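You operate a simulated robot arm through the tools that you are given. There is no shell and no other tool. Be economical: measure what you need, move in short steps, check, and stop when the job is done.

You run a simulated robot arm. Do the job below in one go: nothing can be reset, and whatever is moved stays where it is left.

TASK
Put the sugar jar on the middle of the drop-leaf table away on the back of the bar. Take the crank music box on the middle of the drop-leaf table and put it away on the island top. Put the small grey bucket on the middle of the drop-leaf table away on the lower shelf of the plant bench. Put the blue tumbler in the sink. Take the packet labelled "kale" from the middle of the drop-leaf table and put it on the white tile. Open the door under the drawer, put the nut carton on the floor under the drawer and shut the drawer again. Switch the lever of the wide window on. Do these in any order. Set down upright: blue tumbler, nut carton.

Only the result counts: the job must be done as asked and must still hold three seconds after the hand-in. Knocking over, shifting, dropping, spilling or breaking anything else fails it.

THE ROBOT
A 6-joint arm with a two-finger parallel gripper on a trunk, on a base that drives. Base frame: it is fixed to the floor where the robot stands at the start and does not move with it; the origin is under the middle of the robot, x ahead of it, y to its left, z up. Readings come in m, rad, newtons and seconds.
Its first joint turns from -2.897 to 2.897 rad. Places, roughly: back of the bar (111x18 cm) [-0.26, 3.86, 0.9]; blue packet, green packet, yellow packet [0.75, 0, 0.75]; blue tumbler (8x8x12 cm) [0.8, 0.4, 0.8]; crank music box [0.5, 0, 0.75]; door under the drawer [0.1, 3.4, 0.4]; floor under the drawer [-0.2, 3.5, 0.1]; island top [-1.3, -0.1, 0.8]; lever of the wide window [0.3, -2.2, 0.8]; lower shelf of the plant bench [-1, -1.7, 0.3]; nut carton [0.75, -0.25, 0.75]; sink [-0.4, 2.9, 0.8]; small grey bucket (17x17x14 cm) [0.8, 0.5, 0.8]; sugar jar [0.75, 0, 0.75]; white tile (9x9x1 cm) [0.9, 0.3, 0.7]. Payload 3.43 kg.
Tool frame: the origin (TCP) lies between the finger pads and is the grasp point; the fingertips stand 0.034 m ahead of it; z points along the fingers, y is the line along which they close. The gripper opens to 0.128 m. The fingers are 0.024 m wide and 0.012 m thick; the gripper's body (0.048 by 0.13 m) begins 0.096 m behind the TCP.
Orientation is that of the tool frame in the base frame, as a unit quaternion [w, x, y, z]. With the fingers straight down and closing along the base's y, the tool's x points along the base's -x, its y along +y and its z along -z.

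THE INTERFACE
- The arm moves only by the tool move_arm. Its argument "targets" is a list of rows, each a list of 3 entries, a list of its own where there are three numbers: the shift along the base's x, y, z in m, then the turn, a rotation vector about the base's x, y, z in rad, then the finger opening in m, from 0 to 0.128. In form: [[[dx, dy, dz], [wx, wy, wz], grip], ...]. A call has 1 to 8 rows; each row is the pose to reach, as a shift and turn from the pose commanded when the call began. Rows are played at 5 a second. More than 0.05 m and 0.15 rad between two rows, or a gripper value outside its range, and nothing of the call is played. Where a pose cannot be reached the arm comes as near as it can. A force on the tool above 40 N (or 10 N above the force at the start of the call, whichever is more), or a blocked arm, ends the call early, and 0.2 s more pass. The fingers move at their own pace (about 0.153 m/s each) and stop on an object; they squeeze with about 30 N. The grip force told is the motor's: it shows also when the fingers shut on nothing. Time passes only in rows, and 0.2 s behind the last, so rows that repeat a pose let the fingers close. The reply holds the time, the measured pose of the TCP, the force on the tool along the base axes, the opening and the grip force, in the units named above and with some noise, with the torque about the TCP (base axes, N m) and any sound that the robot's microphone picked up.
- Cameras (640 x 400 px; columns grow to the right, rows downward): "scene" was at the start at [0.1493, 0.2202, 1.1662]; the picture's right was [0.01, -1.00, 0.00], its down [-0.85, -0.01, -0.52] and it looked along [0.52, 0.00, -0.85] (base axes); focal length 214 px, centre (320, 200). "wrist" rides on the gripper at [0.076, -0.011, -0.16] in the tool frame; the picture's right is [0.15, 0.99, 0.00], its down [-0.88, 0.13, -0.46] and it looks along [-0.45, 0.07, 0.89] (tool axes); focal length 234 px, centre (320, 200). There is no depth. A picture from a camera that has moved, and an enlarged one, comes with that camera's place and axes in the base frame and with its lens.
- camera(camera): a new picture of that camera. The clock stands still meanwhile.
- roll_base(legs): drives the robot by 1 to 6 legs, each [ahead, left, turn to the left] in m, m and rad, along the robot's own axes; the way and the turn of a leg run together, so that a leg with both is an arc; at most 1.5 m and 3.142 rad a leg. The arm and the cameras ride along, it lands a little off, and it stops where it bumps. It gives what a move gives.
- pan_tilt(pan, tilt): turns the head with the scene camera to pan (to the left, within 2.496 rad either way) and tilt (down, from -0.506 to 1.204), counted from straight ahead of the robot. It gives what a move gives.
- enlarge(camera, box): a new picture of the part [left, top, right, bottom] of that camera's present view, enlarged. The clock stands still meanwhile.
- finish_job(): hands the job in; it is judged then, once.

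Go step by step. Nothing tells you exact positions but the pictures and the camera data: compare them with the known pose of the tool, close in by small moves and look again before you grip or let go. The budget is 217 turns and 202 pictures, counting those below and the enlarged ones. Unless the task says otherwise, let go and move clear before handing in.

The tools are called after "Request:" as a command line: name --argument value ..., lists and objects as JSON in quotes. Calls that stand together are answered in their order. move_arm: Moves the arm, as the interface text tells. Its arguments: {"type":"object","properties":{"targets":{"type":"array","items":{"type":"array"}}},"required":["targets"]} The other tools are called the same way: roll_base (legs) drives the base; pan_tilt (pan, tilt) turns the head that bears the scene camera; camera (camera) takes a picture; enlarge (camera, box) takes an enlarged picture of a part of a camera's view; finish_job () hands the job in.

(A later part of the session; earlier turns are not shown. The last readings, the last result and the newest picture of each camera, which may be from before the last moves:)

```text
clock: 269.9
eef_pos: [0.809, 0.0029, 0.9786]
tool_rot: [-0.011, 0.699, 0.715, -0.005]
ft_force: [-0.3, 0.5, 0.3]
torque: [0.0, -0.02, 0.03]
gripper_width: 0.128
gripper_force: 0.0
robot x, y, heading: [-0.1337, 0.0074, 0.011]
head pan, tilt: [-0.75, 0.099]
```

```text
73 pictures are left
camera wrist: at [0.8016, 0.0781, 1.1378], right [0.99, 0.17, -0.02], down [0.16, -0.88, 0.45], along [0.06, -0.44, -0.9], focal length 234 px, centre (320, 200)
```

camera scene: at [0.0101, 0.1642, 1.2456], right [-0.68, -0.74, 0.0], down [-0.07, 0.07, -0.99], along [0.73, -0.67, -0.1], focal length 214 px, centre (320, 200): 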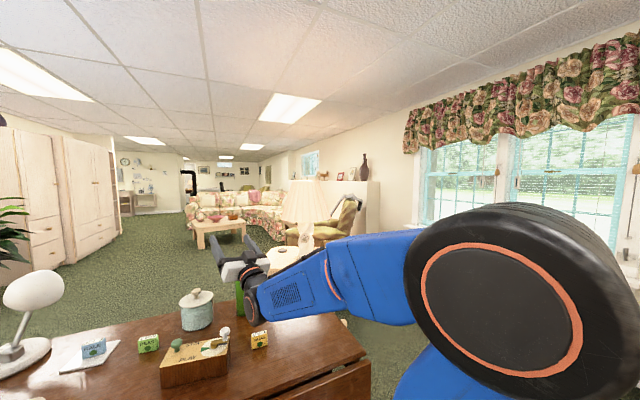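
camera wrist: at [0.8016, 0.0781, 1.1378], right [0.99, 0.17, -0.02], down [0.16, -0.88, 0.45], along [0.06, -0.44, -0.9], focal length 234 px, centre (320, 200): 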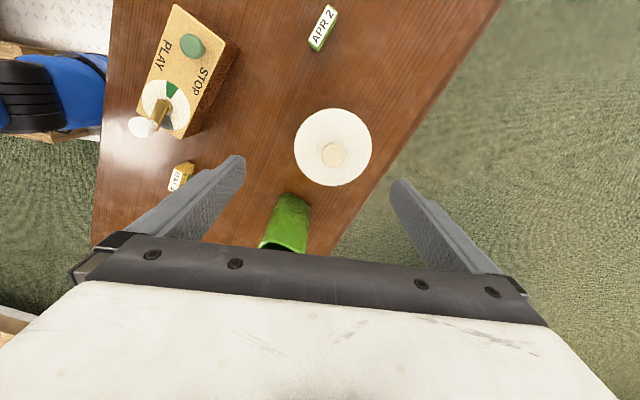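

The jar's centre is at (0.826, 0.007) and its lid is about 10 cm across. I'll centre, descend and check before closing.

Request:
move_arm --targets '[[[0.017, 0.004, 0], [-0.008, -0.023, 0], 0.128], [[0.017, 0.004, -0.045], [-0.008, -0.023, 0], 0.128], [[0.017, 0.004, -0.085], [-0.008, -0.023, 0], 0.128]]'

Request:
camera --camera "wrist"

Request:
pan_tilt --pan -0.15 --tilt 0.7

Request:
enlarge --camera "scene" --box '[260, 60, 460, 185]'

```text
clock: 270.6
eef_pos: [0.8257, 0.006, 0.8952]
tool_rot: [0.001, 0.698, 0.716, 0.0]
ft_force: [-0.3, -0.4, -0.2]
torque: [0.01, -0.03, 0.01]
gripper_width: 0.1283
gripper_force: 0.0
robot x, y, heading: [-0.1367, 0.0048, 0.007]
head pan, tilt: [-0.75, 0.099]
```

```text
72 pictures are left
camera wrist: at [0.8144, 0.0827, 1.0531], right [0.99, 0.17, 0.0], down [0.15, -0.88, 0.46], along [0.08, -0.45, -0.89], focal length 234 px, centre (320, 200)
```

wrist: 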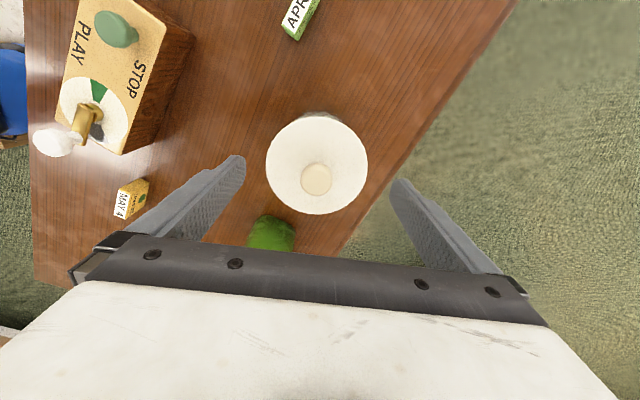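

```text
clock: 271.6
eef_pos: [0.8264, 0.0067, 0.8947]
tool_rot: [0.0, 0.699, 0.716, 0.0]
ft_force: [0.1, 0.2, -0.1]
torque: [0.0, 0.02, -0.02]
gripper_width: 0.1281
gripper_force: 0.0
robot x, y, heading: [-0.1332, 0.0043, 0.009]
head pan, tilt: [-0.15, 0.7]
```

```text
3.20 times, centred on (360, 122) of scene
camera zoom: at [0.0264, 0.2143, 1.1909], right [-0.14, -0.99, 0.0], down [-0.64, 0.09, -0.77], along [0.76, -0.11, -0.64], focal length 686 px, centre (192, 448)
```

zoom: 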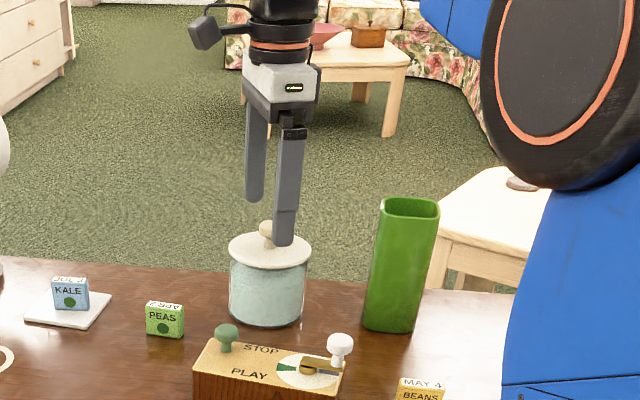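

Centred within a few millimetres. I'll go down and grip the body.

Request:
move_arm --targets '[[[-0.002, 0.004, -0.03], [0, 0, 0], 0.128], [[-0.002, 0.004, -0.06], [0, 0, 0], 0.128], [[-0.002, 0.004, -0.09], [0, 0, 0], 0.128], [[-0.002, 0.004, -0.107], [0, 0, 0], 0.128], [[-0.002, 0.004, -0.107], [0, 0, 0], 0.09], [[-0.002, 0.004, -0.107], [0, 0, 0], 0.06], [[-0.002, 0.004, -0.107], [0, 0, 0], 0.06]]'

Request:
move_arm --targets '[[[0, 0, 0.02], [0, 0, 0], 0.06], [[0, 0, 0.05], [0, 0, 0], 0.06]]'

Request:
enlarge --camera "scene" --box '[260, 60, 460, 185]'

```text
clock: 273.2
eef_pos: [0.8248, 0.0105, 0.7872]
tool_rot: [0.0, 0.699, 0.715, 0.0]
ft_force: [-1.0, 0.1, 0.5]
torque: [-0.03, 0.01, -0.01]
gripper_width: 0.1028
gripper_force: 29.7
robot x, y, heading: [-0.1365, 0.0073, 0.005]
head pan, tilt: [-0.15, 0.7]
heard: snap
```

```text
clock: 273.9
eef_pos: [0.8235, 0.0107, 0.8363]
tool_rot: [-0.001, 0.699, 0.715, 0.0]
ft_force: [-0.2, -0.2, -0.7]
torque: [0.03, 0.04, 0.01]
gripper_width: 0.1025
gripper_force: 29.3
robot x, y, heading: [-0.1337, 0.0025, 0.005]
head pan, tilt: [-0.15, 0.7]
```

```text
3.20 times, centred on (360, 122) of scene
camera zoom: at [0.0265, 0.2144, 1.1908], right [-0.14, -0.99, 0.0], down [-0.64, 0.09, -0.76], along [0.76, -0.11, -0.64], focal length 686 px, centre (192, 448)
```

zoom: 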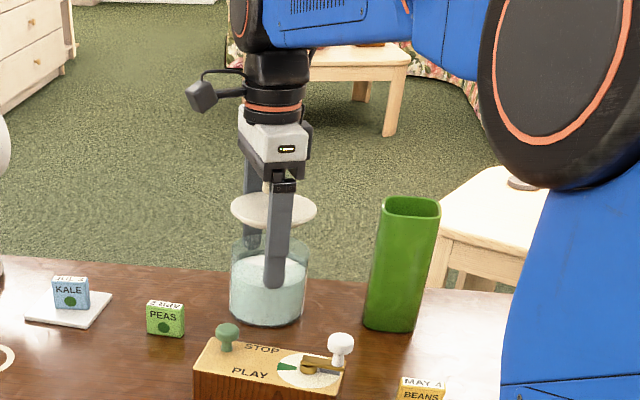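

Only the lid came up: a "snap" was heard and the lid lifted off. I'll lower it straight back down and re-seat it.

Request:
move_arm --targets '[[[0, 0, -0.02], [0, 0, 0], 0.06], [[0, 0, -0.035], [0, 0, 0], 0.06], [[0, 0, -0.043], [0, 0, 0], 0.06], [[0, 0, -0.048], [0, 0, 0], 0.06], [[0, 0, -0.05], [0, 0, 0], 0.06], [[0, 0, -0.052], [0, 0, 0], 0.06]]'

Request:
enlarge --camera "scene" --box '[300, 80, 380, 170]'

```text
clock: 275.2
eef_pos: [0.8256, 0.0109, 0.7871]
tool_rot: [0.001, 0.699, 0.716, 0.0]
ft_force: [3.8, -1.6, 7.1]
torque: [-0.09, 0.3, 0.05]
gripper_width: 0.1025
gripper_force: 29.9
robot x, y, heading: [-0.1333, 0.0057, 0.007]
head pan, tilt: [-0.15, 0.7]
heard: snap
```

```text
4.44 times, centred on (340, 125) of scene
camera zoom: at [0.0262, 0.2144, 1.1909], right [-0.14, -0.99, 0.0], down [-0.64, 0.09, -0.76], along [0.76, -0.11, -0.64], focal length 953 px, centre (231, 533)
```

zoom: 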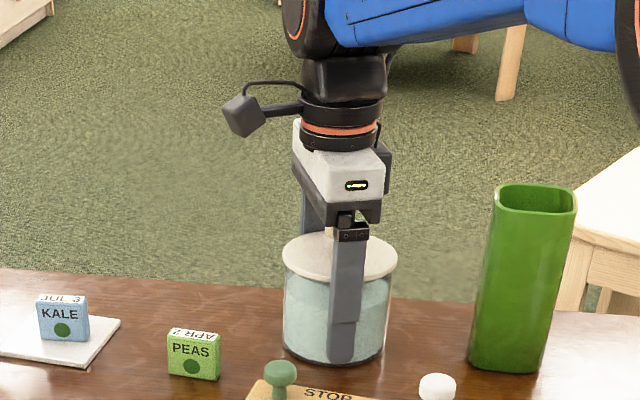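

The second "snap" shows the lid is seated again. The body must be gripped from the side, below the lid, so the music box in front has to go first. I'll open and rise.

Request:
move_arm --targets '[[[0, 0, 0.002], [0, 0, 0], 0.12], [[0, 0, 0.002], [0, 0, 0], 0.128], [[0, 0, 0.002], [0, 0, 0], 0.128], [[0, 0, 0.04], [0, 0, 0], 0.128], [[0, 0, 0.085], [0, 0, 0], 0.128], [[0, 0, 0.13], [0, 0, 0], 0.128], [[0, 0, 0.175], [0, 0, 0], 0.128], [[-0.02, 0.01, 0.21], [0, 0, 0], 0.128]]'

Request:
enlarge --camera "scene" --box '[280, 80, 440, 190]'

Request:
camera --camera "wrist"

```text
clock: 277.1
eef_pos: [0.8071, 0.0219, 0.9947]
tool_rot: [0.0, 0.698, 0.716, -0.002]
ft_force: [0.6, 0.1, -0.6]
torque: [-0.02, 0.07, -0.01]
gripper_width: 0.1279
gripper_force: 0.1
robot x, y, heading: [-0.1328, 0.0062, 0.009]
head pan, tilt: [-0.15, 0.7]
```

```text
3.64 times, centred on (360, 135) of scene
camera zoom: at [0.0267, 0.2144, 1.1908], right [-0.14, -0.99, 0.0], down [-0.64, 0.09, -0.76], along [0.76, -0.11, -0.64], focal length 780 px, centre (174, 436)
```

zoom: 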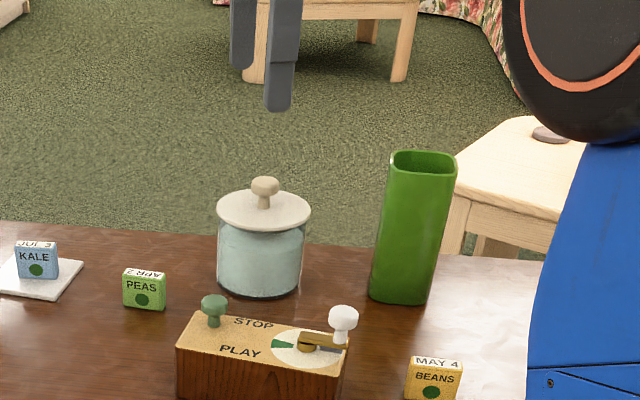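

```text
67 pictures are left
camera wrist: at [0.7945, 0.097, 1.1522], right [0.99, 0.17, 0.0], down [0.15, -0.88, 0.46], along [0.08, -0.45, -0.89], focal length 234 px, centre (320, 200)
```

wrist: 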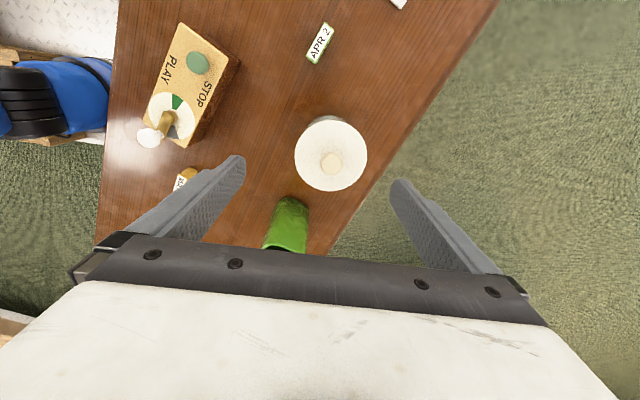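

The jar is intact with its lid on. The music box is centred near (0.62, 0.06), about 14.5 × 6.5 cm, so I'll position above it and align the closing axis to its short side.

Request:
move_arm --targets '[[[-0.03, 0.006, 0], [0, 0, -0.065], 0.128], [[-0.06, 0.012, 0], [0, 0, -0.13], 0.128], [[-0.09, 0.018, 0], [0, 0, -0.195], 0.128], [[-0.12, 0.024, 0], [0, 0, -0.26], 0.11], [[-0.15, 0.03, 0], [0, 0, -0.325], 0.1], [[-0.18, 0.036, 0], [0, 0, -0.39], 0.1], [[-0.187, 0.037, -0.02], [0, 0, -0.455], 0.1], [[-0.187, 0.037, -0.06], [0, 0, -0.455], 0.1]]'

Request:
camera --camera "wrist"

```text
clock: 278.9
eef_pos: [0.6177, 0.0583, 0.9351]
tool_rot: [0.0, 0.842, 0.54, 0.0]
ft_force: [-0.1, -0.2, 1.0]
torque: [0.0, 0.0, 0.0]
gripper_width: 0.1002
gripper_force: 0.0
robot x, y, heading: [-0.1365, 0.0056, 0.003]
head pan, tilt: [-0.15, 0.7]
```

```text
66 pictures are left
camera wrist: at [0.6402, 0.1323, 1.0922], right [0.96, -0.28, 0.0], down [-0.25, -0.85, 0.46], along [-0.13, -0.44, -0.89], focal length 234 px, centre (320, 200)
```

wrist: 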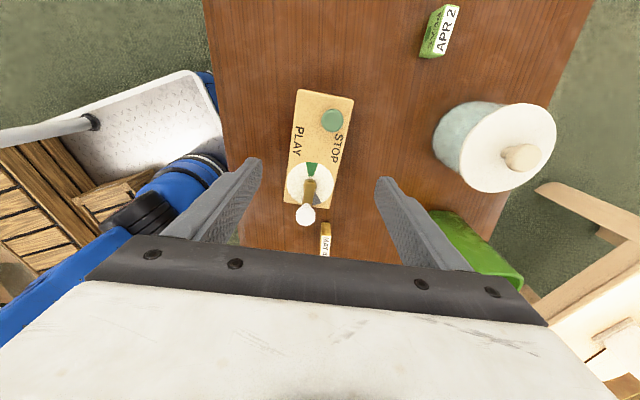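

I'm well aligned, so I'll descend, grip the box and lift.

Request:
move_arm --targets '[[[-0.002, 0.001, -0.045], [0, 0, 0], 0.1], [[-0.002, 0.001, -0.09], [0, 0, 0], 0.1], [[-0.002, 0.001, -0.13], [0, 0, 0], 0.1], [[-0.002, 0.001, -0.146], [0, 0, 0], 0.1], [[-0.002, 0.001, -0.146], [0, 0, 0], 0.06], [[-0.002, 0.001, -0.146], [0, 0, 0], 0.03], [[-0.002, 0.001, -0.146], [0, 0, 0], 0.03]]'

Request:
move_arm --targets '[[[0, 0, 0.03], [0, 0, 0], 0.03], [[0, 0, 0.07], [0, 0, 0], 0.03], [[0, 0, 0.115], [0, 0, 0], 0.03], [[0, 0, 0.16], [0, 0, 0], 0.03], [[-0.02, 0, 0.2], [0, 0, 0], 0.03], [[-0.06, -0.01, 0.22], [0, 0, 0], 0.03], [[-0.1, -0.02, 0.23], [0, 0, 0], 0.03]]'

Request:
camera --camera "scene"

```text
clock: 280.4
eef_pos: [0.6149, 0.0593, 0.7865]
tool_rot: [0.0, 0.842, 0.54, 0.0]
ft_force: [0.4, 0.7, 0.2]
torque: [0.02, -0.01, -0.01]
gripper_width: 0.0684
gripper_force: 30.2
robot x, y, heading: [-0.1389, 0.0061, 0.006]
head pan, tilt: [-0.15, 0.7]
```

```text
clock: 282.1
eef_pos: [0.5151, 0.0395, 1.0186]
tool_rot: [0.0, 0.841, 0.541, -0.002]
ft_force: [0.6, 0.4, -3.8]
torque: [0.05, 0.06, 0.03]
gripper_width: 0.0681
gripper_force: 29.9
robot x, y, heading: [-0.1366, 0.0099, 0.009]
head pan, tilt: [-0.15, 0.7]
```

```text
65 pictures are left
camera scene: at [0.0268, 0.2146, 1.1907], right [-0.14, -0.99, 0.0], down [-0.64, 0.09, -0.76], along [0.76, -0.11, -0.64], focal length 214 px, centre (320, 200)
```

scene: 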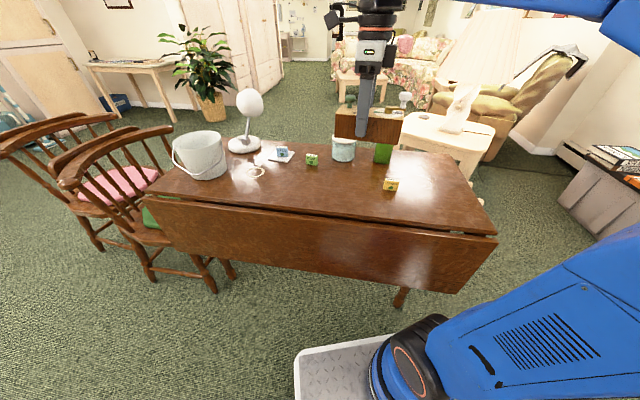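

The music box is held level. I'll back up, turn around to the island and look.

Request:
roll_base --legs '[[-0.12, 0, 0], [0, 0, 1.57], [0, 0, 1.57]]'

Request:
pan_tilt --pan 0 --tilt 0.6

Request:
camera --camera "scene"

```text
clock: 290.9
eef_pos: [-0.9106, -0.0239, 1.0195]
tool_rot: [0.0, -0.537, 0.844, 0.001]
ft_force: [-1.0, -0.1, -3.7]
torque: [-0.05, 0.06, -0.03]
gripper_width: 0.0679
gripper_force: 29.8
robot x, y, heading: [-0.2583, 0.0065, -3.143]
head pan, tilt: [-0.15, 0.7]
```

```text
clock: 291.6
eef_pos: [-0.9103, -0.024, 1.0188]
tool_rot: [0.0, -0.537, 0.844, 0.0]
ft_force: [0.0, 0.4, -3.3]
torque: [-0.05, 0.04, -0.01]
gripper_width: 0.0678
gripper_force: 30.2
robot x, y, heading: [-0.2608, 0.0066, -3.139]
head pan, tilt: [0.0, 0.6]
```

```text
64 pictures are left
camera scene: at [-0.4255, -0.2151, 1.1994], right [0.0, 1.0, 0.0], down [0.57, 0.0, -0.82], along [-0.82, 0.0, -0.57], focal length 214 px, centre (320, 200)
```

scene: 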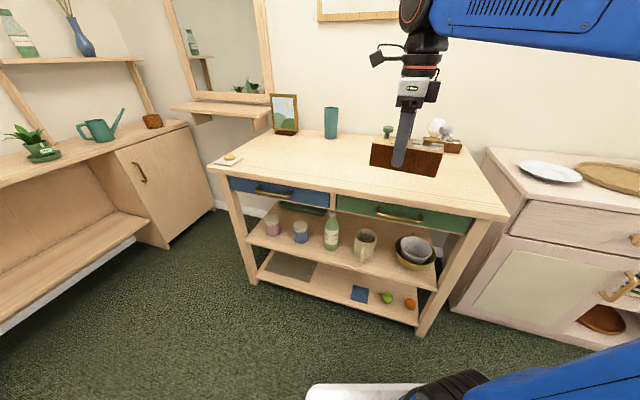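

The island's middle is free, with its top at z≈0.83. I'll move the box over it and lower until contact.

Request:
move_arm --targets '[[[-0.045, -0.015, 0], [0, 0, 0], 0.03], [[-0.09, -0.03, 0], [0, 0, 0], 0.03], [[-0.135, -0.045, 0], [0, 0, 0], 0.03], [[-0.17, -0.056, -0.02], [0, 0, 0], 0.03], [[-0.17, -0.056, -0.06], [0, 0, 0], 0.03], [[-0.17, -0.056, -0.09], [0, 0, 0], 0.03]]'

Request:
enlarge --camera "scene" --box '[220, 60, 520, 240]'

```text
clock: 293.0
eef_pos: [-1.0815, -0.0803, 0.9291]
tool_rot: [-0.001, -0.537, 0.844, 0.0]
ft_force: [-0.3, -0.4, -3.2]
torque: [-0.02, 0.03, 0.0]
gripper_width: 0.0678
gripper_force: 30.3
robot x, y, heading: [-0.2611, 0.0056, -3.143]
head pan, tilt: [0.0, 0.6]
```

```text
2.13 times, centred on (370, 150) of scene
camera zoom: at [-0.4254, -0.2152, 1.1994], right [0.0, 1.0, 0.0], down [0.56, 0.0, -0.83], along [-0.83, 0.0, -0.56], focal length 458 px, centre (213, 307)
```

zoom: 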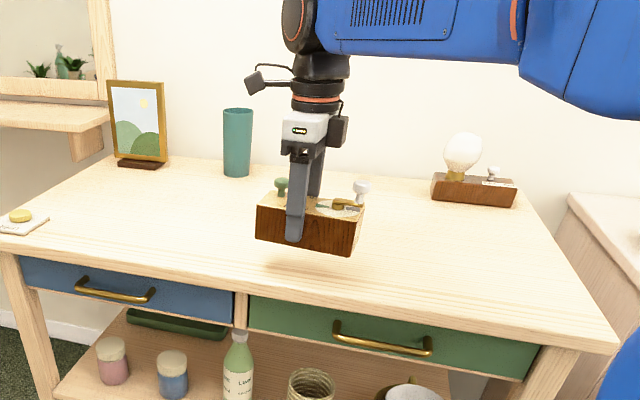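

Good position over free surface. I'll lower in small steps to contact.

Request:
move_arm --targets '[[[0, 0, -0.012], [0, 0, 0], 0.03], [[0, 0, -0.024], [0, 0, 0], 0.03], [[0, 0, -0.034], [0, 0, 0], 0.03], [[0, 0, -0.042], [0, 0, 0], 0.03], [[0, 0, -0.05], [0, 0, 0], 0.03]]'

```text
clock: 294.2
eef_pos: [-1.0805, -0.0796, 0.879]
tool_rot: [0.0, -0.537, 0.844, 0.0]
ft_force: [-0.1, -0.3, -3.4]
torque: [-0.05, 0.02, 0.01]
gripper_width: 0.0677
gripper_force: 29.7
robot x, y, heading: [-0.2579, 0.0037, -3.143]
head pan, tilt: [0.0, 0.6]
```

Request:
move_arm --targets '[[[0, 0, -0.007], [0, 0, 0], 0.03], [[0, 0, -0.014], [0, 0, 0], 0.03], [[0, 0, -0.02], [0, 0, 0], 0.03], [[0, 0, -0.026], [0, 0, 0], 0.03], [[0, 0, -0.032], [0, 0, 0], 0.03], [[0, 0, -0.038], [0, 0, 0], 0.03]]'

Request:
enlarge --camera "scene" --box '[290, 100, 450, 200]'

```text
clock: 295.3
eef_pos: [-1.0802, -0.0793, 0.8544]
tool_rot: [-0.001, -0.537, 0.844, 0.001]
ft_force: [6.0, 0.6, 10.8]
torque: [0.09, -0.97, 0.04]
gripper_width: 0.0678
gripper_force: 30.6
robot x, y, heading: [-0.2557, 0.0079, -3.141]
head pan, tilt: [0.0, 0.6]
stopped in row 5: the force on the tool passed its limit (the readings are from after the stop); the commanded pose is now the measured one
```

```text
4.00 times, centred on (370, 150) of scene
camera zoom: at [-0.4249, -0.2151, 1.1995], right [0.0, 1.0, 0.0], down [0.56, 0.0, -0.83], along [-0.83, 0.0, -0.56], focal length 858 px, centre (120, 400)
```

zoom: 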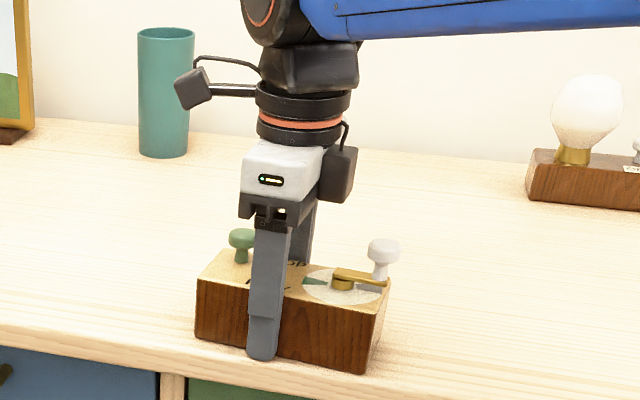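

It's resting on the top. I'll release, rise and retract towards the robot.

Request:
move_arm --targets '[[[0, 0, 0.001], [0, 0, 0], 0.08], [[0, 0, 0.001], [0, 0, 0], 0.1], [[0, 0, 0.001], [0, 0, 0], 0.1], [[0, 0, 0.04], [0, 0, 0], 0.1], [[0, 0, 0.085], [0, 0, 0], 0.1], [[0, 0, 0.13], [0, 0, 0], 0.1], [[0.03, 0, 0.165], [0, 0, 0], 0.1], [[0.07, 0.01, 0.18], [0, 0, 0], 0.1]]'

Request:
enlarge --camera "scene" --box '[290, 80, 480, 210]'

```text
clock: 297.1
eef_pos: [-1.0109, -0.0711, 1.0326]
tool_rot: [0.0, -0.536, 0.844, 0.001]
ft_force: [-1.2, -1.2, -0.1]
torque: [0.0, -0.03, 0.0]
gripper_width: 0.1
gripper_force: 0.1
robot x, y, heading: [-0.2577, 0.0076, -3.142]
head pan, tilt: [0.0, 0.6]
```

```text
3.08 times, centred on (385, 145) of scene
camera zoom: at [-0.4259, -0.2153, 1.1994], right [0.0, 1.0, 0.0], down [0.57, 0.0, -0.82], along [-0.82, 0.0, -0.57], focal length 660 px, centre (120, 369)
```

zoom: 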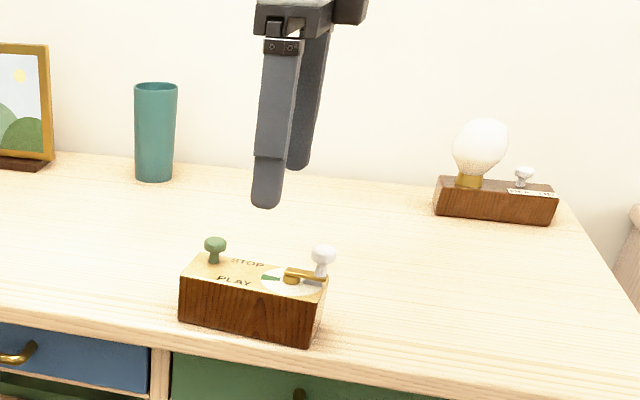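

The music box stands on the island. Next is the bucket: I'll return to the table and shift left in front of it.

Request:
roll_base --legs '[[0, 0, -1.57], [0, 0, -1.57], [0.2, 0.28, 0]]'

Request:
pan_tilt --pan 0.1 --tilt 0.8

Request:
camera --camera "scene"

```text
clock: 307.0
eef_pos: [0.6912, 0.3625, 1.0333]
tool_rot: [0.001, 0.842, 0.539, 0.002]
ft_force: [0.2, -0.6, 0.5]
torque: [0.01, -0.01, -0.02]
gripper_width: 0.0998
gripper_force: 0.0
robot x, y, heading: [-0.0584, 0.2821, 0.008]
head pan, tilt: [0.0, 0.6]
```

```text
clock: 307.7
eef_pos: [0.6909, 0.3628, 1.0331]
tool_rot: [0.001, 0.842, 0.539, 0.001]
ft_force: [-0.7, -0.4, 0.5]
torque: [0.0, 0.0, 0.01]
gripper_width: 0.1001
gripper_force: 0.0
robot x, y, heading: [-0.0638, 0.2789, 0.002]
head pan, tilt: [0.099, 0.799]
```

```text
60 pictures are left
camera scene: at [0.0987, 0.5114, 1.1826], right [0.1, -0.99, 0.0], down [-0.71, -0.07, -0.7], along [0.69, 0.07, -0.72], focal length 214 px, centre (320, 200)
```

scene: 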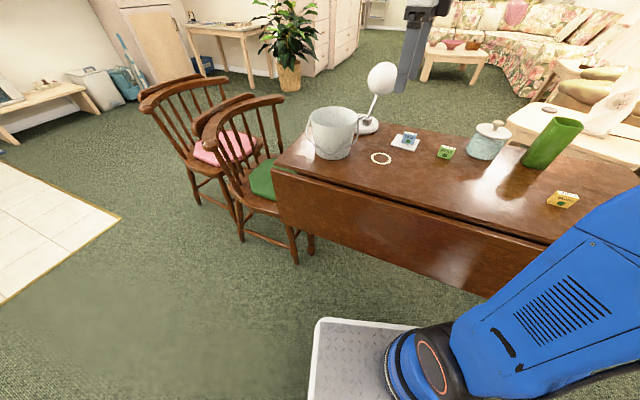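

Request:
enlarge --camera "scene" --box '[280, 90, 390, 170]'

```text
5.00 times, centred on (335, 130) of scene
camera zoom: at [0.0987, 0.5114, 1.1826], right [0.1, -0.99, 0.0], down [-0.71, -0.07, -0.7], along [0.69, 0.07, -0.72], focal length 1072 px, centre (245, 550)
```

zoom: 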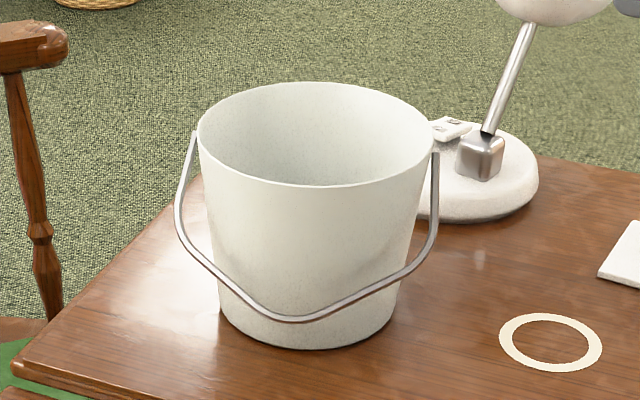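

The rim is centred near (0.76, 0.53) at z≈0.88, with the bail hanging low in front. I'll take the rim wall on the robot's side, so I turn and tilt the tool to match and move above it.

Request:
move_arm --targets '[[[0, 0.023, 0], [0, 0, 0.147], 0.08], [[0, 0.046, 0], [0, 0, 0.295], 0.06], [[0, 0.069, 0], [0, 0, 0.442], 0.06], [[0, 0.092, 0], [0, 0, 0.59], 0.06], [[0, 0.115, 0], [0, 0, 0.737], 0.06], [[0, 0.137, 0], [0, 0, 0.885], 0.06]]'

Request:
move_arm --targets '[[[0, 0, -0.03], [0.035, -0.072, 0], 0.06], [[0, 0, -0.06], [0.07, -0.144, 0], 0.06]]'

Request:
camera --camera "wrist"

Request:
enlarge --camera "scene" --box '[280, 60, 420, 170]'

```text
clock: 309.1
eef_pos: [0.6931, 0.4991, 1.0331]
tool_rot: [0.0, 0.53, 0.848, 0.002]
ft_force: [-0.3, -0.2, 0.4]
torque: [0.02, 0.0, -0.01]
gripper_width: 0.0603
gripper_force: 0.1
robot x, y, heading: [-0.0617, 0.2829, 0.005]
head pan, tilt: [0.099, 0.799]
```

```text
clock: 309.7
eef_pos: [0.6923, 0.4984, 0.9727]
tool_rot: [0.043, 0.527, 0.846, 0.07]
ft_force: [0.2, 0.3, -0.3]
torque: [0.04, 0.08, 0.0]
gripper_width: 0.06
gripper_force: 0.1
robot x, y, heading: [-0.0597, 0.2843, 0.006]
head pan, tilt: [0.099, 0.799]
```

```text
58 pictures are left
camera wrist: at [0.6267, 0.5507, 1.1265], right [0.81, 0.56, 0.16], down [0.44, -0.77, 0.47], along [0.39, -0.31, -0.87], focal length 234 px, centre (320, 200)
```

wrist: 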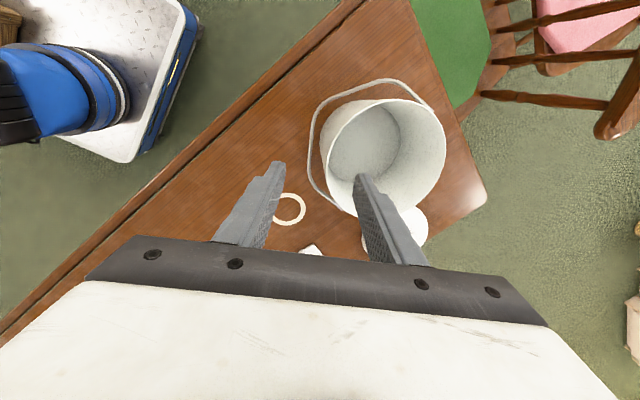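

```text
3.64 times, centred on (350, 115) of scene
camera zoom: at [0.0987, 0.5115, 1.1825], right [0.11, -0.99, 0.0], down [-0.71, -0.08, -0.7], along [0.69, 0.07, -0.72], focal length 780 px, centre (211, 509)
```

zoom: 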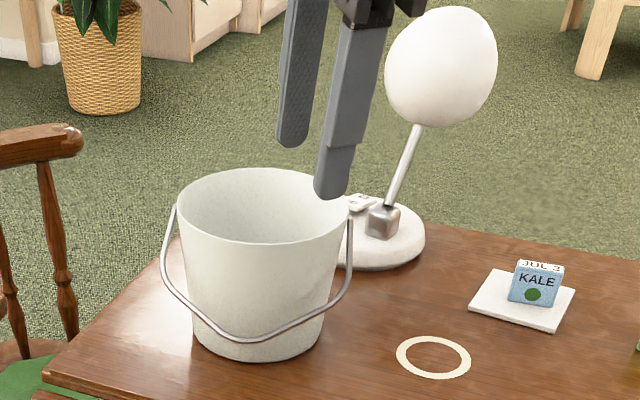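

The rim centre is refined to about (0.762, 0.538). I'll shift a little, descend over the wall and grip.

Request:
move_arm --targets '[[[0.003, 0.007, -0.035], [0, 0, 0], 0.06], [[0.003, 0.007, -0.07], [0, 0, 0], 0.06], [[0.003, 0.007, -0.09], [0, 0, 0], 0.06], [[0.003, 0.007, -0.104], [0, 0, 0], 0.06]]'

Request:
enlarge --camera "scene" --box '[280, 60, 420, 170]'

```text
clock: 310.7
eef_pos: [0.6933, 0.5061, 0.8683]
tool_rot: [0.042, 0.529, 0.845, 0.07]
ft_force: [0.1, -0.1, 0.2]
torque: [0.01, 0.01, -0.02]
gripper_width: 0.0604
gripper_force: 0.7
robot x, y, heading: [-0.0591, 0.2831, 0.01]
head pan, tilt: [0.099, 0.799]
```

```text
3.64 times, centred on (350, 115) of scene
camera zoom: at [0.0986, 0.5114, 1.1826], right [0.1, -0.99, 0.0], down [-0.71, -0.08, -0.7], along [0.69, 0.07, -0.72], focal length 780 px, centre (211, 509)
```

zoom: 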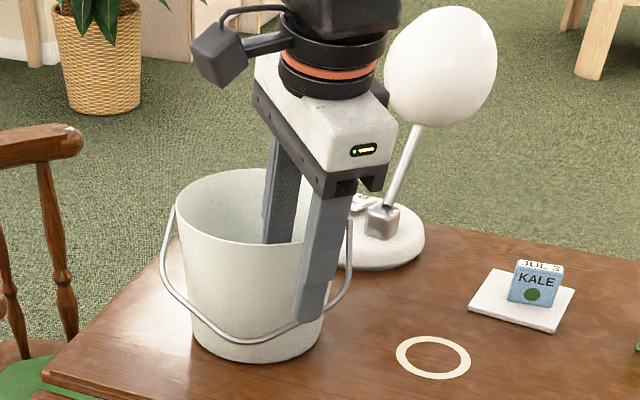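

One finger is inside and one outside. The outer tip is near the bail, so I'll rise 1.2 cm and close.

Request:
move_arm --targets '[[[0, 0, 0.012], [0, 0, 0], 0.06], [[0, 0, 0.012], [0, 0, 0], 0.03], [[0, 0, 0.012], [0, 0, 0], 0.0], [[0, 0, 0.012], [0, 0, 0], 0.0], [[0, 0, 0.012], [0, 0, 0], 0.0]]'

Request:
move_arm --targets '[[[0, 0, 0.02], [0, 0, 0], 0.0], [[0, 0, 0.05], [0, 0, 0], 0.0], [[0, 0, 0.08], [0, 0, 0], 0.0]]'

Request:
enlarge --camera "scene" --box '[280, 60, 420, 170]'

```text
clock: 311.9
eef_pos: [0.693, 0.5059, 0.8815]
tool_rot: [0.043, 0.528, 0.845, 0.07]
ft_force: [2.3, 1.0, 6.8]
torque: [0.16, -0.3, 0.0]
gripper_width: 0.0042
gripper_force: 30.2
robot x, y, heading: [-0.0597, 0.2806, 0.002]
head pan, tilt: [0.099, 0.799]
```

```text
clock: 312.7
eef_pos: [0.6943, 0.5055, 0.9603]
tool_rot: [0.043, 0.528, 0.845, 0.069]
ft_force: [-0.2, 0.4, -2.4]
torque: [-0.05, 0.18, 0.01]
gripper_width: 0.004
gripper_force: 29.8
robot x, y, heading: [-0.0627, 0.2833, 0.005]
head pan, tilt: [0.099, 0.799]
```

```text
3.64 times, centred on (350, 115) of scene
camera zoom: at [0.0988, 0.5114, 1.1825], right [0.1, -0.99, 0.0], down [-0.71, -0.08, -0.7], along [0.69, 0.07, -0.72], focal length 780 px, centre (211, 509)
```

zoom: 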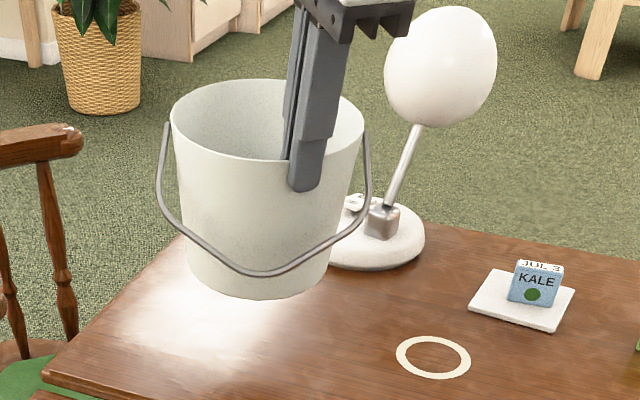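

The bucket is held level. I'll raise and retract it, then drive towards the plant bench.

Request:
move_arm --targets '[[[0, 0, 0.04], [0, 0, 0], 0.0], [[-0.02, -0.01, 0.08], [0, 0, 0], 0.0], [[-0.06, -0.03, 0.09], [0, 0, 0], 0.0], [[-0.1, -0.05, 0.09], [0, 0, 0], 0.0], [[-0.14, -0.07, 0.09], [0, 0, 0], 0.0], [[-0.18, -0.09, 0.09], [0, 0, 0], 0.0]]'

Request:
roll_base --legs '[[-0.2, -0.28, 0], [0, 0, -1.88], [0.6, -0.067, 0]]'

Request:
pan_tilt --pan 0 --tilt 0.6

Request:
camera --camera "scene"

```text
clock: 314.1
eef_pos: [0.5136, 0.4173, 1.0501]
tool_rot: [0.043, 0.529, 0.845, 0.07]
ft_force: [0.8, 0.9, -3.0]
torque: [-0.11, 0.23, 0.01]
gripper_width: 0.004
gripper_force: 30.2
robot x, y, heading: [-0.0581, 0.286, 0.005]
head pan, tilt: [0.099, 0.799]
```

```text
clock: 323.9
eef_pos: [-0.5289, -1.1464, 1.0514]
tool_rot: [0.081, 0.993, 0.081, 0.008]
ft_force: [-0.4, -0.5, -1.9]
torque: [0.16, 0.0, 0.03]
gripper_width: 0.004
gripper_force: 30.2
robot x, y, heading: [-0.4951, -0.5587, -1.857]
head pan, tilt: [0.099, 0.799]
```

```text
clock: 324.6
eef_pos: [-0.5298, -1.1461, 1.0504]
tool_rot: [0.08, 0.993, 0.081, 0.007]
ft_force: [0.3, -0.5, -2.2]
torque: [0.18, 0.03, -0.02]
gripper_width: 0.0041
gripper_force: 30.4
robot x, y, heading: [-0.4925, -0.5548, -1.86]
head pan, tilt: [0.0, 0.6]
```

```text
54 pictures are left
camera scene: at [-0.3289, -0.7812, 1.1994], right [-0.96, 0.28, 0.0], down [0.16, 0.54, -0.82], along [-0.23, -0.79, -0.57], focal length 214 px, centre (320, 200)
```

scene: 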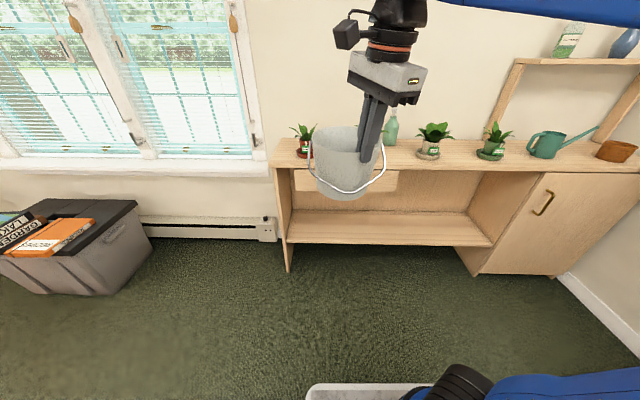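

I see the empty lower shelf, and the right part has no drawer above it. I'll shift the base right, keeping clear of the island, and swing the bucket round to face the bench.

Request:
roll_base --legs '[[0, -0.2, 0], [0.07, 0, 0]]'

Request:
move_arm --targets '[[[-0.0436, -0.0028, 0], [0, 0, -0.06], 0.0], [[-0.0872, -0.0055, 0], [0, 0, -0.119], 0.0], [[-0.1309, -0.0083, 0], [0, 0, -0.178], 0.0], [[-0.1745, -0.011, 0], [0, 0, -0.238], 0.0], [[-0.218, -0.0138, 0], [0, 0, -0.297], 0.0], [[-0.2618, -0.0165, 0], [0, 0, -0.356], 0.0], [[-0.3054, -0.0193, 0], [0, 0, -0.416], 0.0], [[-0.349, -0.022, 0], [0, 0, -0.475], 0.0]]'

Request:
camera --camera "scene"

```text
clock: 326.8
eef_pos: [-0.7406, -1.1576, 1.0508]
tool_rot: [0.08, 0.993, 0.081, 0.008]
ft_force: [-0.1, 0.3, -1.6]
torque: [0.18, 0.06, -0.02]
gripper_width: 0.004
gripper_force: 30.3
robot x, y, heading: [-0.7068, -0.5672, -1.858]
head pan, tilt: [0.0, 0.6]
```

```text
clock: 328.6
eef_pos: [-1.0894, -1.1799, 1.0506]
tool_rot: [0.081, 0.984, -0.156, -0.012]
ft_force: [0.9, 0.3, -1.5]
torque: [0.16, -0.01, 0.01]
gripper_width: 0.0039
gripper_force: 30.7
robot x, y, heading: [-0.7003, -0.5713, -1.859]
head pan, tilt: [0.0, 0.6]
```

```text
53 pictures are left
camera scene: at [-0.5399, -0.7928, 1.1995], right [-0.96, 0.28, 0.0], down [0.16, 0.54, -0.83], along [-0.23, -0.79, -0.56], focal length 214 px, centre (320, 200)
```

scene: 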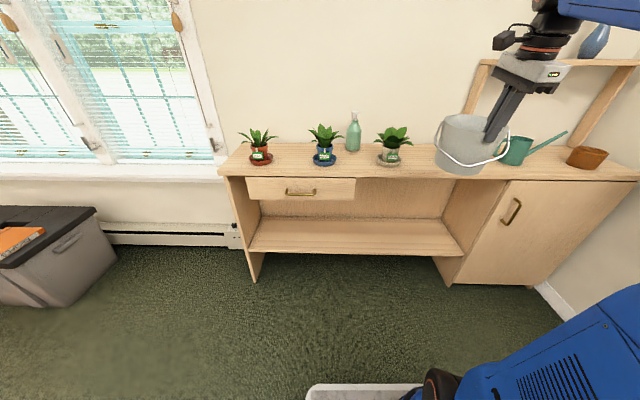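

The bucket is in front of the bench. I'll lower it in front of the opening.

Request:
move_arm --targets '[[[0, 0, -0.045], [0, 0, 0], 0.0], [[0, 0, -0.09], [0, 0, 0], 0.0], [[0, 0, -0.135], [0, 0, 0], 0.0], [[0, 0, -0.18], [0, 0, 0], 0.0], [[0, 0, -0.225], [0, 0, 0], 0.0], [[0, 0, -0.27], [0, 0, 0], 0.0], [[0, 0, -0.315], [0, 0, 0], 0.0], [[0, 0, -0.36], [0, 0, 0], 0.0]]'

Request:
move_arm --targets '[[[0, 0, -0.045], [0, 0, 0], 0.0], [[0, 0, -0.09], [0, 0, 0], 0.0], [[0, 0, -0.135], [0, 0, 0], 0.0], [[0, 0, -0.17], [0, 0, 0], 0.0]]'

Request:
camera --camera "scene"

```text
clock: 330.4
eef_pos: [-1.0884, -1.1794, 0.6893]
tool_rot: [0.081, 0.984, -0.156, -0.012]
ft_force: [0.1, 0.2, -2.0]
torque: [0.17, -0.03, -0.01]
gripper_width: 0.004
gripper_force: 30.1
robot x, y, heading: [-0.7049, -0.5743, -1.857]
head pan, tilt: [0.0, 0.6]
```

```text
clock: 331.4
eef_pos: [-1.0887, -1.1793, 0.5211]
tool_rot: [0.08, 0.984, -0.156, -0.012]
ft_force: [-0.3, -0.3, -1.2]
torque: [0.19, -0.06, 0.0]
gripper_width: 0.004
gripper_force: 30.2
robot x, y, heading: [-0.7056, -0.5703, -1.858]
head pan, tilt: [0.0, 0.6]
```

```text
52 pictures are left
camera scene: at [-0.54, -0.7929, 1.1995], right [-0.96, 0.28, 0.0], down [0.16, 0.54, -0.83], along [-0.23, -0.79, -0.56], focal length 214 px, centre (320, 200)
```

scene: 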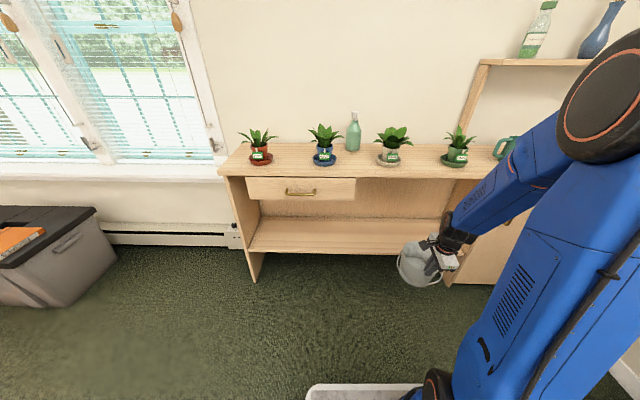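

The bucket is at shelf height in front. I'll lower a bit more and move it partly in, then check clearances.

Request:
move_arm --targets '[[[0, 0, -0.03], [0, 0, 0], 0.0], [[-0.013, -0.041, -0.04], [0, 0, 0], 0.0], [[-0.0264, -0.0824, -0.04], [0, 0, 0], 0.0], [[-0.04, -0.124, -0.04], [0, 0, 0], 0.0], [[-0.053, -0.165, -0.04], [0, 0, 0], 0.0]]'

Request:
enlarge --camera "scene" --box '[340, 130, 560, 290]'

```text
clock: 332.6
eef_pos: [-1.1432, -1.3438, 0.4815]
tool_rot: [0.08, 0.984, -0.157, -0.012]
ft_force: [0.1, -0.7, -2.0]
torque: [0.16, -0.04, 0.03]
gripper_width: 0.0042
gripper_force: 30.0
robot x, y, heading: [-0.7048, -0.5695, -1.856]
head pan, tilt: [0.0, 0.6]
```

```text
2.50 times, centred on (450, 210) of scene
camera zoom: at [-0.5401, -0.7929, 1.1995], right [-0.96, 0.28, 0.0], down [0.16, 0.54, -0.83], along [-0.23, -0.79, -0.56], focal length 536 px, centre (-5, 175)
```

zoom: 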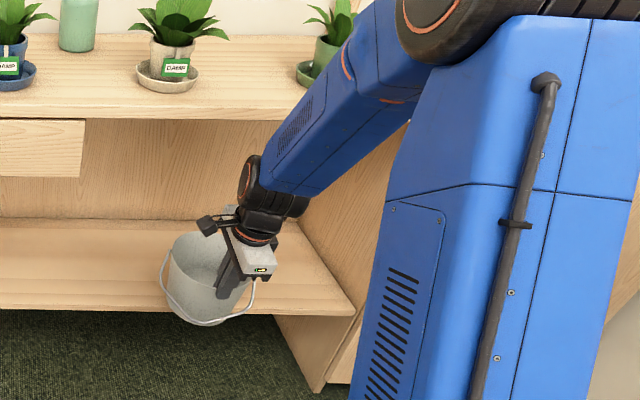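

Clearances look fine. I'll move the last 10 cm in and then lower to contact.

Request:
move_arm --targets '[[[-0.011, -0.034, -0.005], [0, 0, 0], 0.0], [[-0.022, -0.068, -0.005], [0, 0, 0], 0.0], [[-0.0325, -0.101, -0.005], [0, 0, 0], 0.0]]'

Request:
enlarge --camera "scene" --box '[340, 130, 560, 290]'

```text
clock: 333.4
eef_pos: [-1.175, -1.4413, 0.474]
tool_rot: [0.079, 0.985, -0.156, -0.011]
ft_force: [-0.4, 1.0, -1.9]
torque: [0.15, -0.09, 0.0]
gripper_width: 0.0043
gripper_force: 30.3
robot x, y, heading: [-0.705, -0.5694, -1.859]
head pan, tilt: [0.0, 0.6]
```

```text
2.50 times, centred on (450, 210) of scene
camera zoom: at [-0.5396, -0.7914, 1.1996], right [-0.96, 0.28, 0.0], down [0.16, 0.54, -0.83], along [-0.23, -0.79, -0.56], focal length 536 px, centre (-5, 175)
```

zoom: 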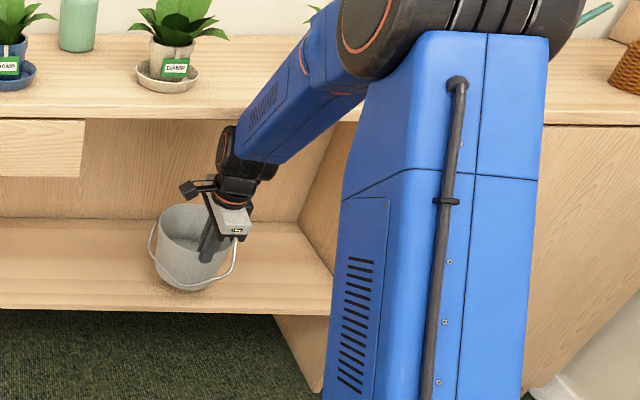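

The bucket is fully over the shelf. I'll lower to contact.

Request:
move_arm --targets '[[[0, 0, -0.01], [0, 0, 0], 0.0], [[0, 0, -0.02], [0, 0, 0], 0.0], [[0, 0, -0.028], [0, 0, 0], 0.0], [[0, 0, -0.036], [0, 0, 0], 0.0], [[0, 0, -0.044], [0, 0, 0], 0.0]]'

```text
clock: 334.6
eef_pos: [-1.1763, -1.4462, 0.4327]
tool_rot: [0.082, 0.984, -0.155, -0.012]
ft_force: [-1.4, 0.0, 21.0]
torque: [-0.14, 0.17, -0.03]
gripper_width: 0.0043
gripper_force: 29.9
robot x, y, heading: [-0.7042, -0.5666, -1.859]
head pan, tilt: [0.0, 0.6]
```

The bucket is set on the shelf. I'll open, lift just clear of the rim and back out.

Request:
move_arm --targets '[[[0, 0, 0.001], [0, 0, 0], 0.03], [[0, 0, 0.001], [0, 0, 0], 0.05], [[0, 0, 0.001], [0, 0, 0], 0.05], [[0.002, 0.006, 0.03], [0, 0, 0], 0.05], [[0.004, 0.012, 0.056], [0, 0, 0], 0.05], [[0.014, 0.043, 0.058], [0, 0, 0], 0.05], [[0.028, 0.087, 0.06], [0, 0, 0], 0.04], [[0.042, 0.13, 0.06], [0, 0, 0], 0.02]]'

Request:
enlarge --camera "scene" --box '[340, 130, 560, 290]'

```text
clock: 336.4
eef_pos: [-1.1328, -1.3143, 0.4901]
tool_rot: [0.08, 0.985, -0.155, -0.012]
ft_force: [0.5, -0.8, -0.7]
torque: [0.01, -0.01, -0.02]
gripper_width: 0.02
gripper_force: 0.0
robot x, y, heading: [-0.7032, -0.5738, -1.858]
head pan, tilt: [0.0, 0.6]
```

```text
2.50 times, centred on (450, 210) of scene
camera zoom: at [-0.5402, -0.7932, 1.1994], right [-0.96, 0.28, 0.0], down [0.16, 0.54, -0.82], along [-0.23, -0.79, -0.57], focal length 536 px, centre (-5, 175)
```

zoom: 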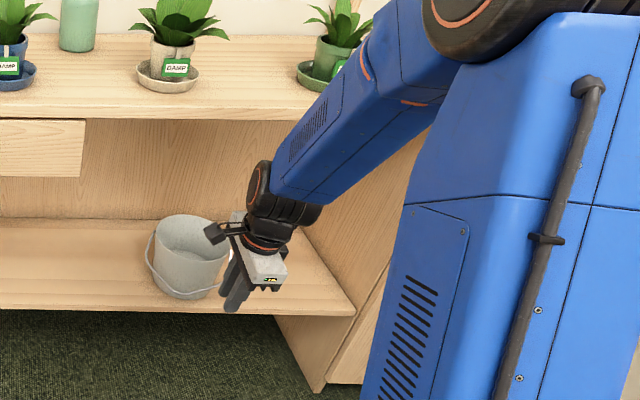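

The bucket sits on the shelf. I'll raise the arm and look at the window for its lever.

Request:
move_arm --targets '[[[0.014, 0.044, 0.0], [0, 0, 0], 0.0], [[0.028, 0.088, 0.0], [0, 0, 0], 0.0], [[0.04, 0.13, 0.015], [0, 0, 0], 0.0], [[0.04, 0.13, 0.06], [0, 0, 0], 0.0], [[0.04, 0.13, 0.105], [0, 0, 0], 0.0], [[0.04, 0.13, 0.15], [0, 0, 0], 0.0], [[0.04, 0.13, 0.195], [0, 0, 0], 0.0], [[0.04, 0.13, 0.24], [0, 0, 0], 0.0]]'

Request:
move_arm --targets '[[[0, 0, 0.045], [0, 0, 0], 0.0], [[0, 0, 0.09], [0, 0, 0], 0.0], [[0, 0, 0.135], [0, 0, 0], 0.0], [[0, 0, 0.18], [0, 0, 0], 0.0], [[0, 0, 0.225], [0, 0, 0], 0.0], [[0, 0, 0.27], [0, 0, 0], 0.0]]'

Request:
pan_tilt --pan 0.6 --tilt 0.2

Request:
camera --camera "scene"

```text
clock: 338.2
eef_pos: [-1.0934, -1.1849, 0.7316]
tool_rot: [0.08, 0.985, -0.155, -0.011]
ft_force: [0.8, -0.5, -0.1]
torque: [-0.01, -0.04, 0.0]
gripper_width: 0.0001
gripper_force: 30.1
robot x, y, heading: [-0.7062, -0.5709, -1.863]
head pan, tilt: [0.0, 0.6]
```

```text
clock: 339.6
eef_pos: [-1.0928, -1.1856, 1.0023]
tool_rot: [0.08, 0.985, -0.154, -0.011]
ft_force: [-0.5, 0.6, -0.1]
torque: [-0.02, 0.01, 0.02]
gripper_width: 0.0
gripper_force: 29.8
robot x, y, heading: [-0.7062, -0.5708, -1.86]
head pan, tilt: [0.0, 0.6]
```

```text
clock: 340.6
eef_pos: [-1.0934, -1.1856, 1.0017]
tool_rot: [0.08, 0.984, -0.156, -0.013]
ft_force: [-0.2, -0.1, -0.2]
torque: [0.01, 0.03, 0.0]
gripper_width: 0.0002
gripper_force: 29.9
robot x, y, heading: [-0.7018, -0.5704, -1.856]
head pan, tilt: [0.6, 0.201]
```

```text
48 pictures are left
camera scene: at [-0.4864, -0.7968, 1.2362], right [-0.95, -0.31, 0.0], down [-0.06, 0.19, -0.98], along [0.3, -0.93, -0.2], focal length 214 px, centre (320, 200)
```

scene: 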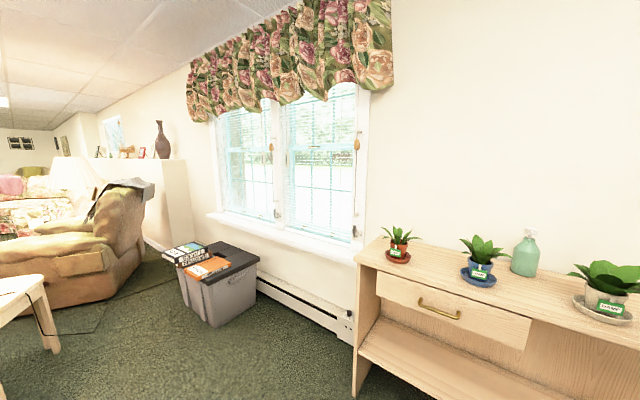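

Request:
enlarge --camera "scene" --box '[205, 130, 375, 260]'

```text
3.08 times, centred on (290, 195) of scene
camera zoom: at [-0.4864, -0.7968, 1.2362], right [-0.95, -0.31, 0.0], down [-0.06, 0.19, -0.98], along [0.3, -0.93, -0.2], focal length 660 px, centre (412, 215)
```

zoom: 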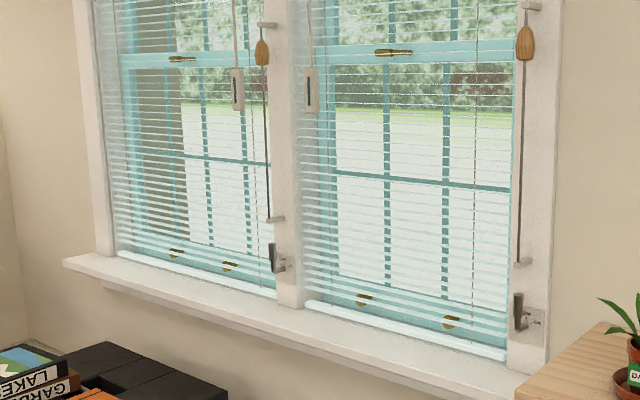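

There are two black levers; the one on the centre post, at about (0.32, -2.20, 0.80), matches the given place. I'll retract the arm and strafe over in front of it.

Request:
move_arm --targets '[[[0.014, 0.043, 0.02], [0, 0, 0], 0.0], [[0.027, 0.086, 0.04], [0, 0, 0], 0.0], [[0.041, 0.128, 0.06], [0, 0, 0], 0.0], [[0.055, 0.171, 0.06], [0, 0, 0], 0.0]]'

Request:
roll_base --legs '[[0.22, 0, 0], [0, 0.75, 0], [0, 0.75, 0]]'

Request:
pan_tilt --pan -0.1 --tilt 0.4

Request:
camera --camera "scene"

```text
clock: 341.6
eef_pos: [-1.0379, -1.0147, 1.0623]
tool_rot: [0.081, 0.984, -0.156, -0.011]
ft_force: [-0.3, 0.2, -0.6]
torque: [0.02, -0.01, 0.02]
gripper_width: 0.0
gripper_force: 30.2
robot x, y, heading: [-0.703, -0.5704, -1.851]
head pan, tilt: [0.6, 0.201]
```

```text
clock: 350.6
eef_pos: [0.3291, -1.6572, 1.062]
tool_rot: [0.08, 0.984, -0.161, -0.012]
ft_force: [-0.3, 0.6, 0.6]
torque: [0.03, -0.01, 0.01]
gripper_width: 0.0
gripper_force: 29.6
robot x, y, heading: [0.6662, -1.2155, -1.871]
head pan, tilt: [0.6, 0.201]
```

```text
clock: 351.7
eef_pos: [0.3298, -1.6563, 1.0624]
tool_rot: [0.08, 0.984, -0.162, -0.012]
ft_force: [0.2, 0.2, 1.0]
torque: [0.01, -0.01, -0.03]
gripper_width: 0.0002
gripper_force: 29.6
robot x, y, heading: [0.6678, -1.2131, -1.876]
head pan, tilt: [-0.099, 0.4]
```

```text
46 pictures are left
camera scene: at [0.8203, -1.441, 1.2177], right [-0.92, 0.39, 0.0], down [0.15, 0.36, -0.92], along [-0.36, -0.85, -0.39], focal length 214 px, centre (320, 200)
```

scene: 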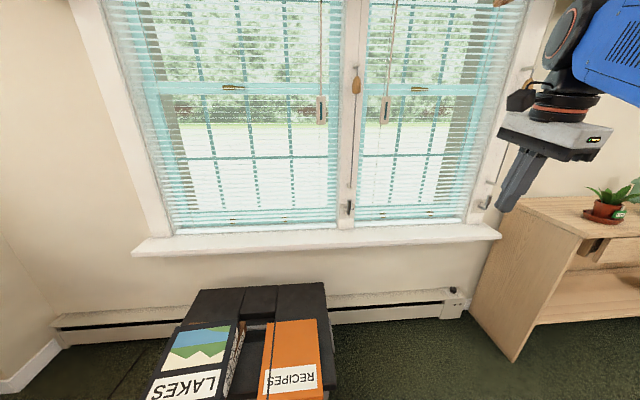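

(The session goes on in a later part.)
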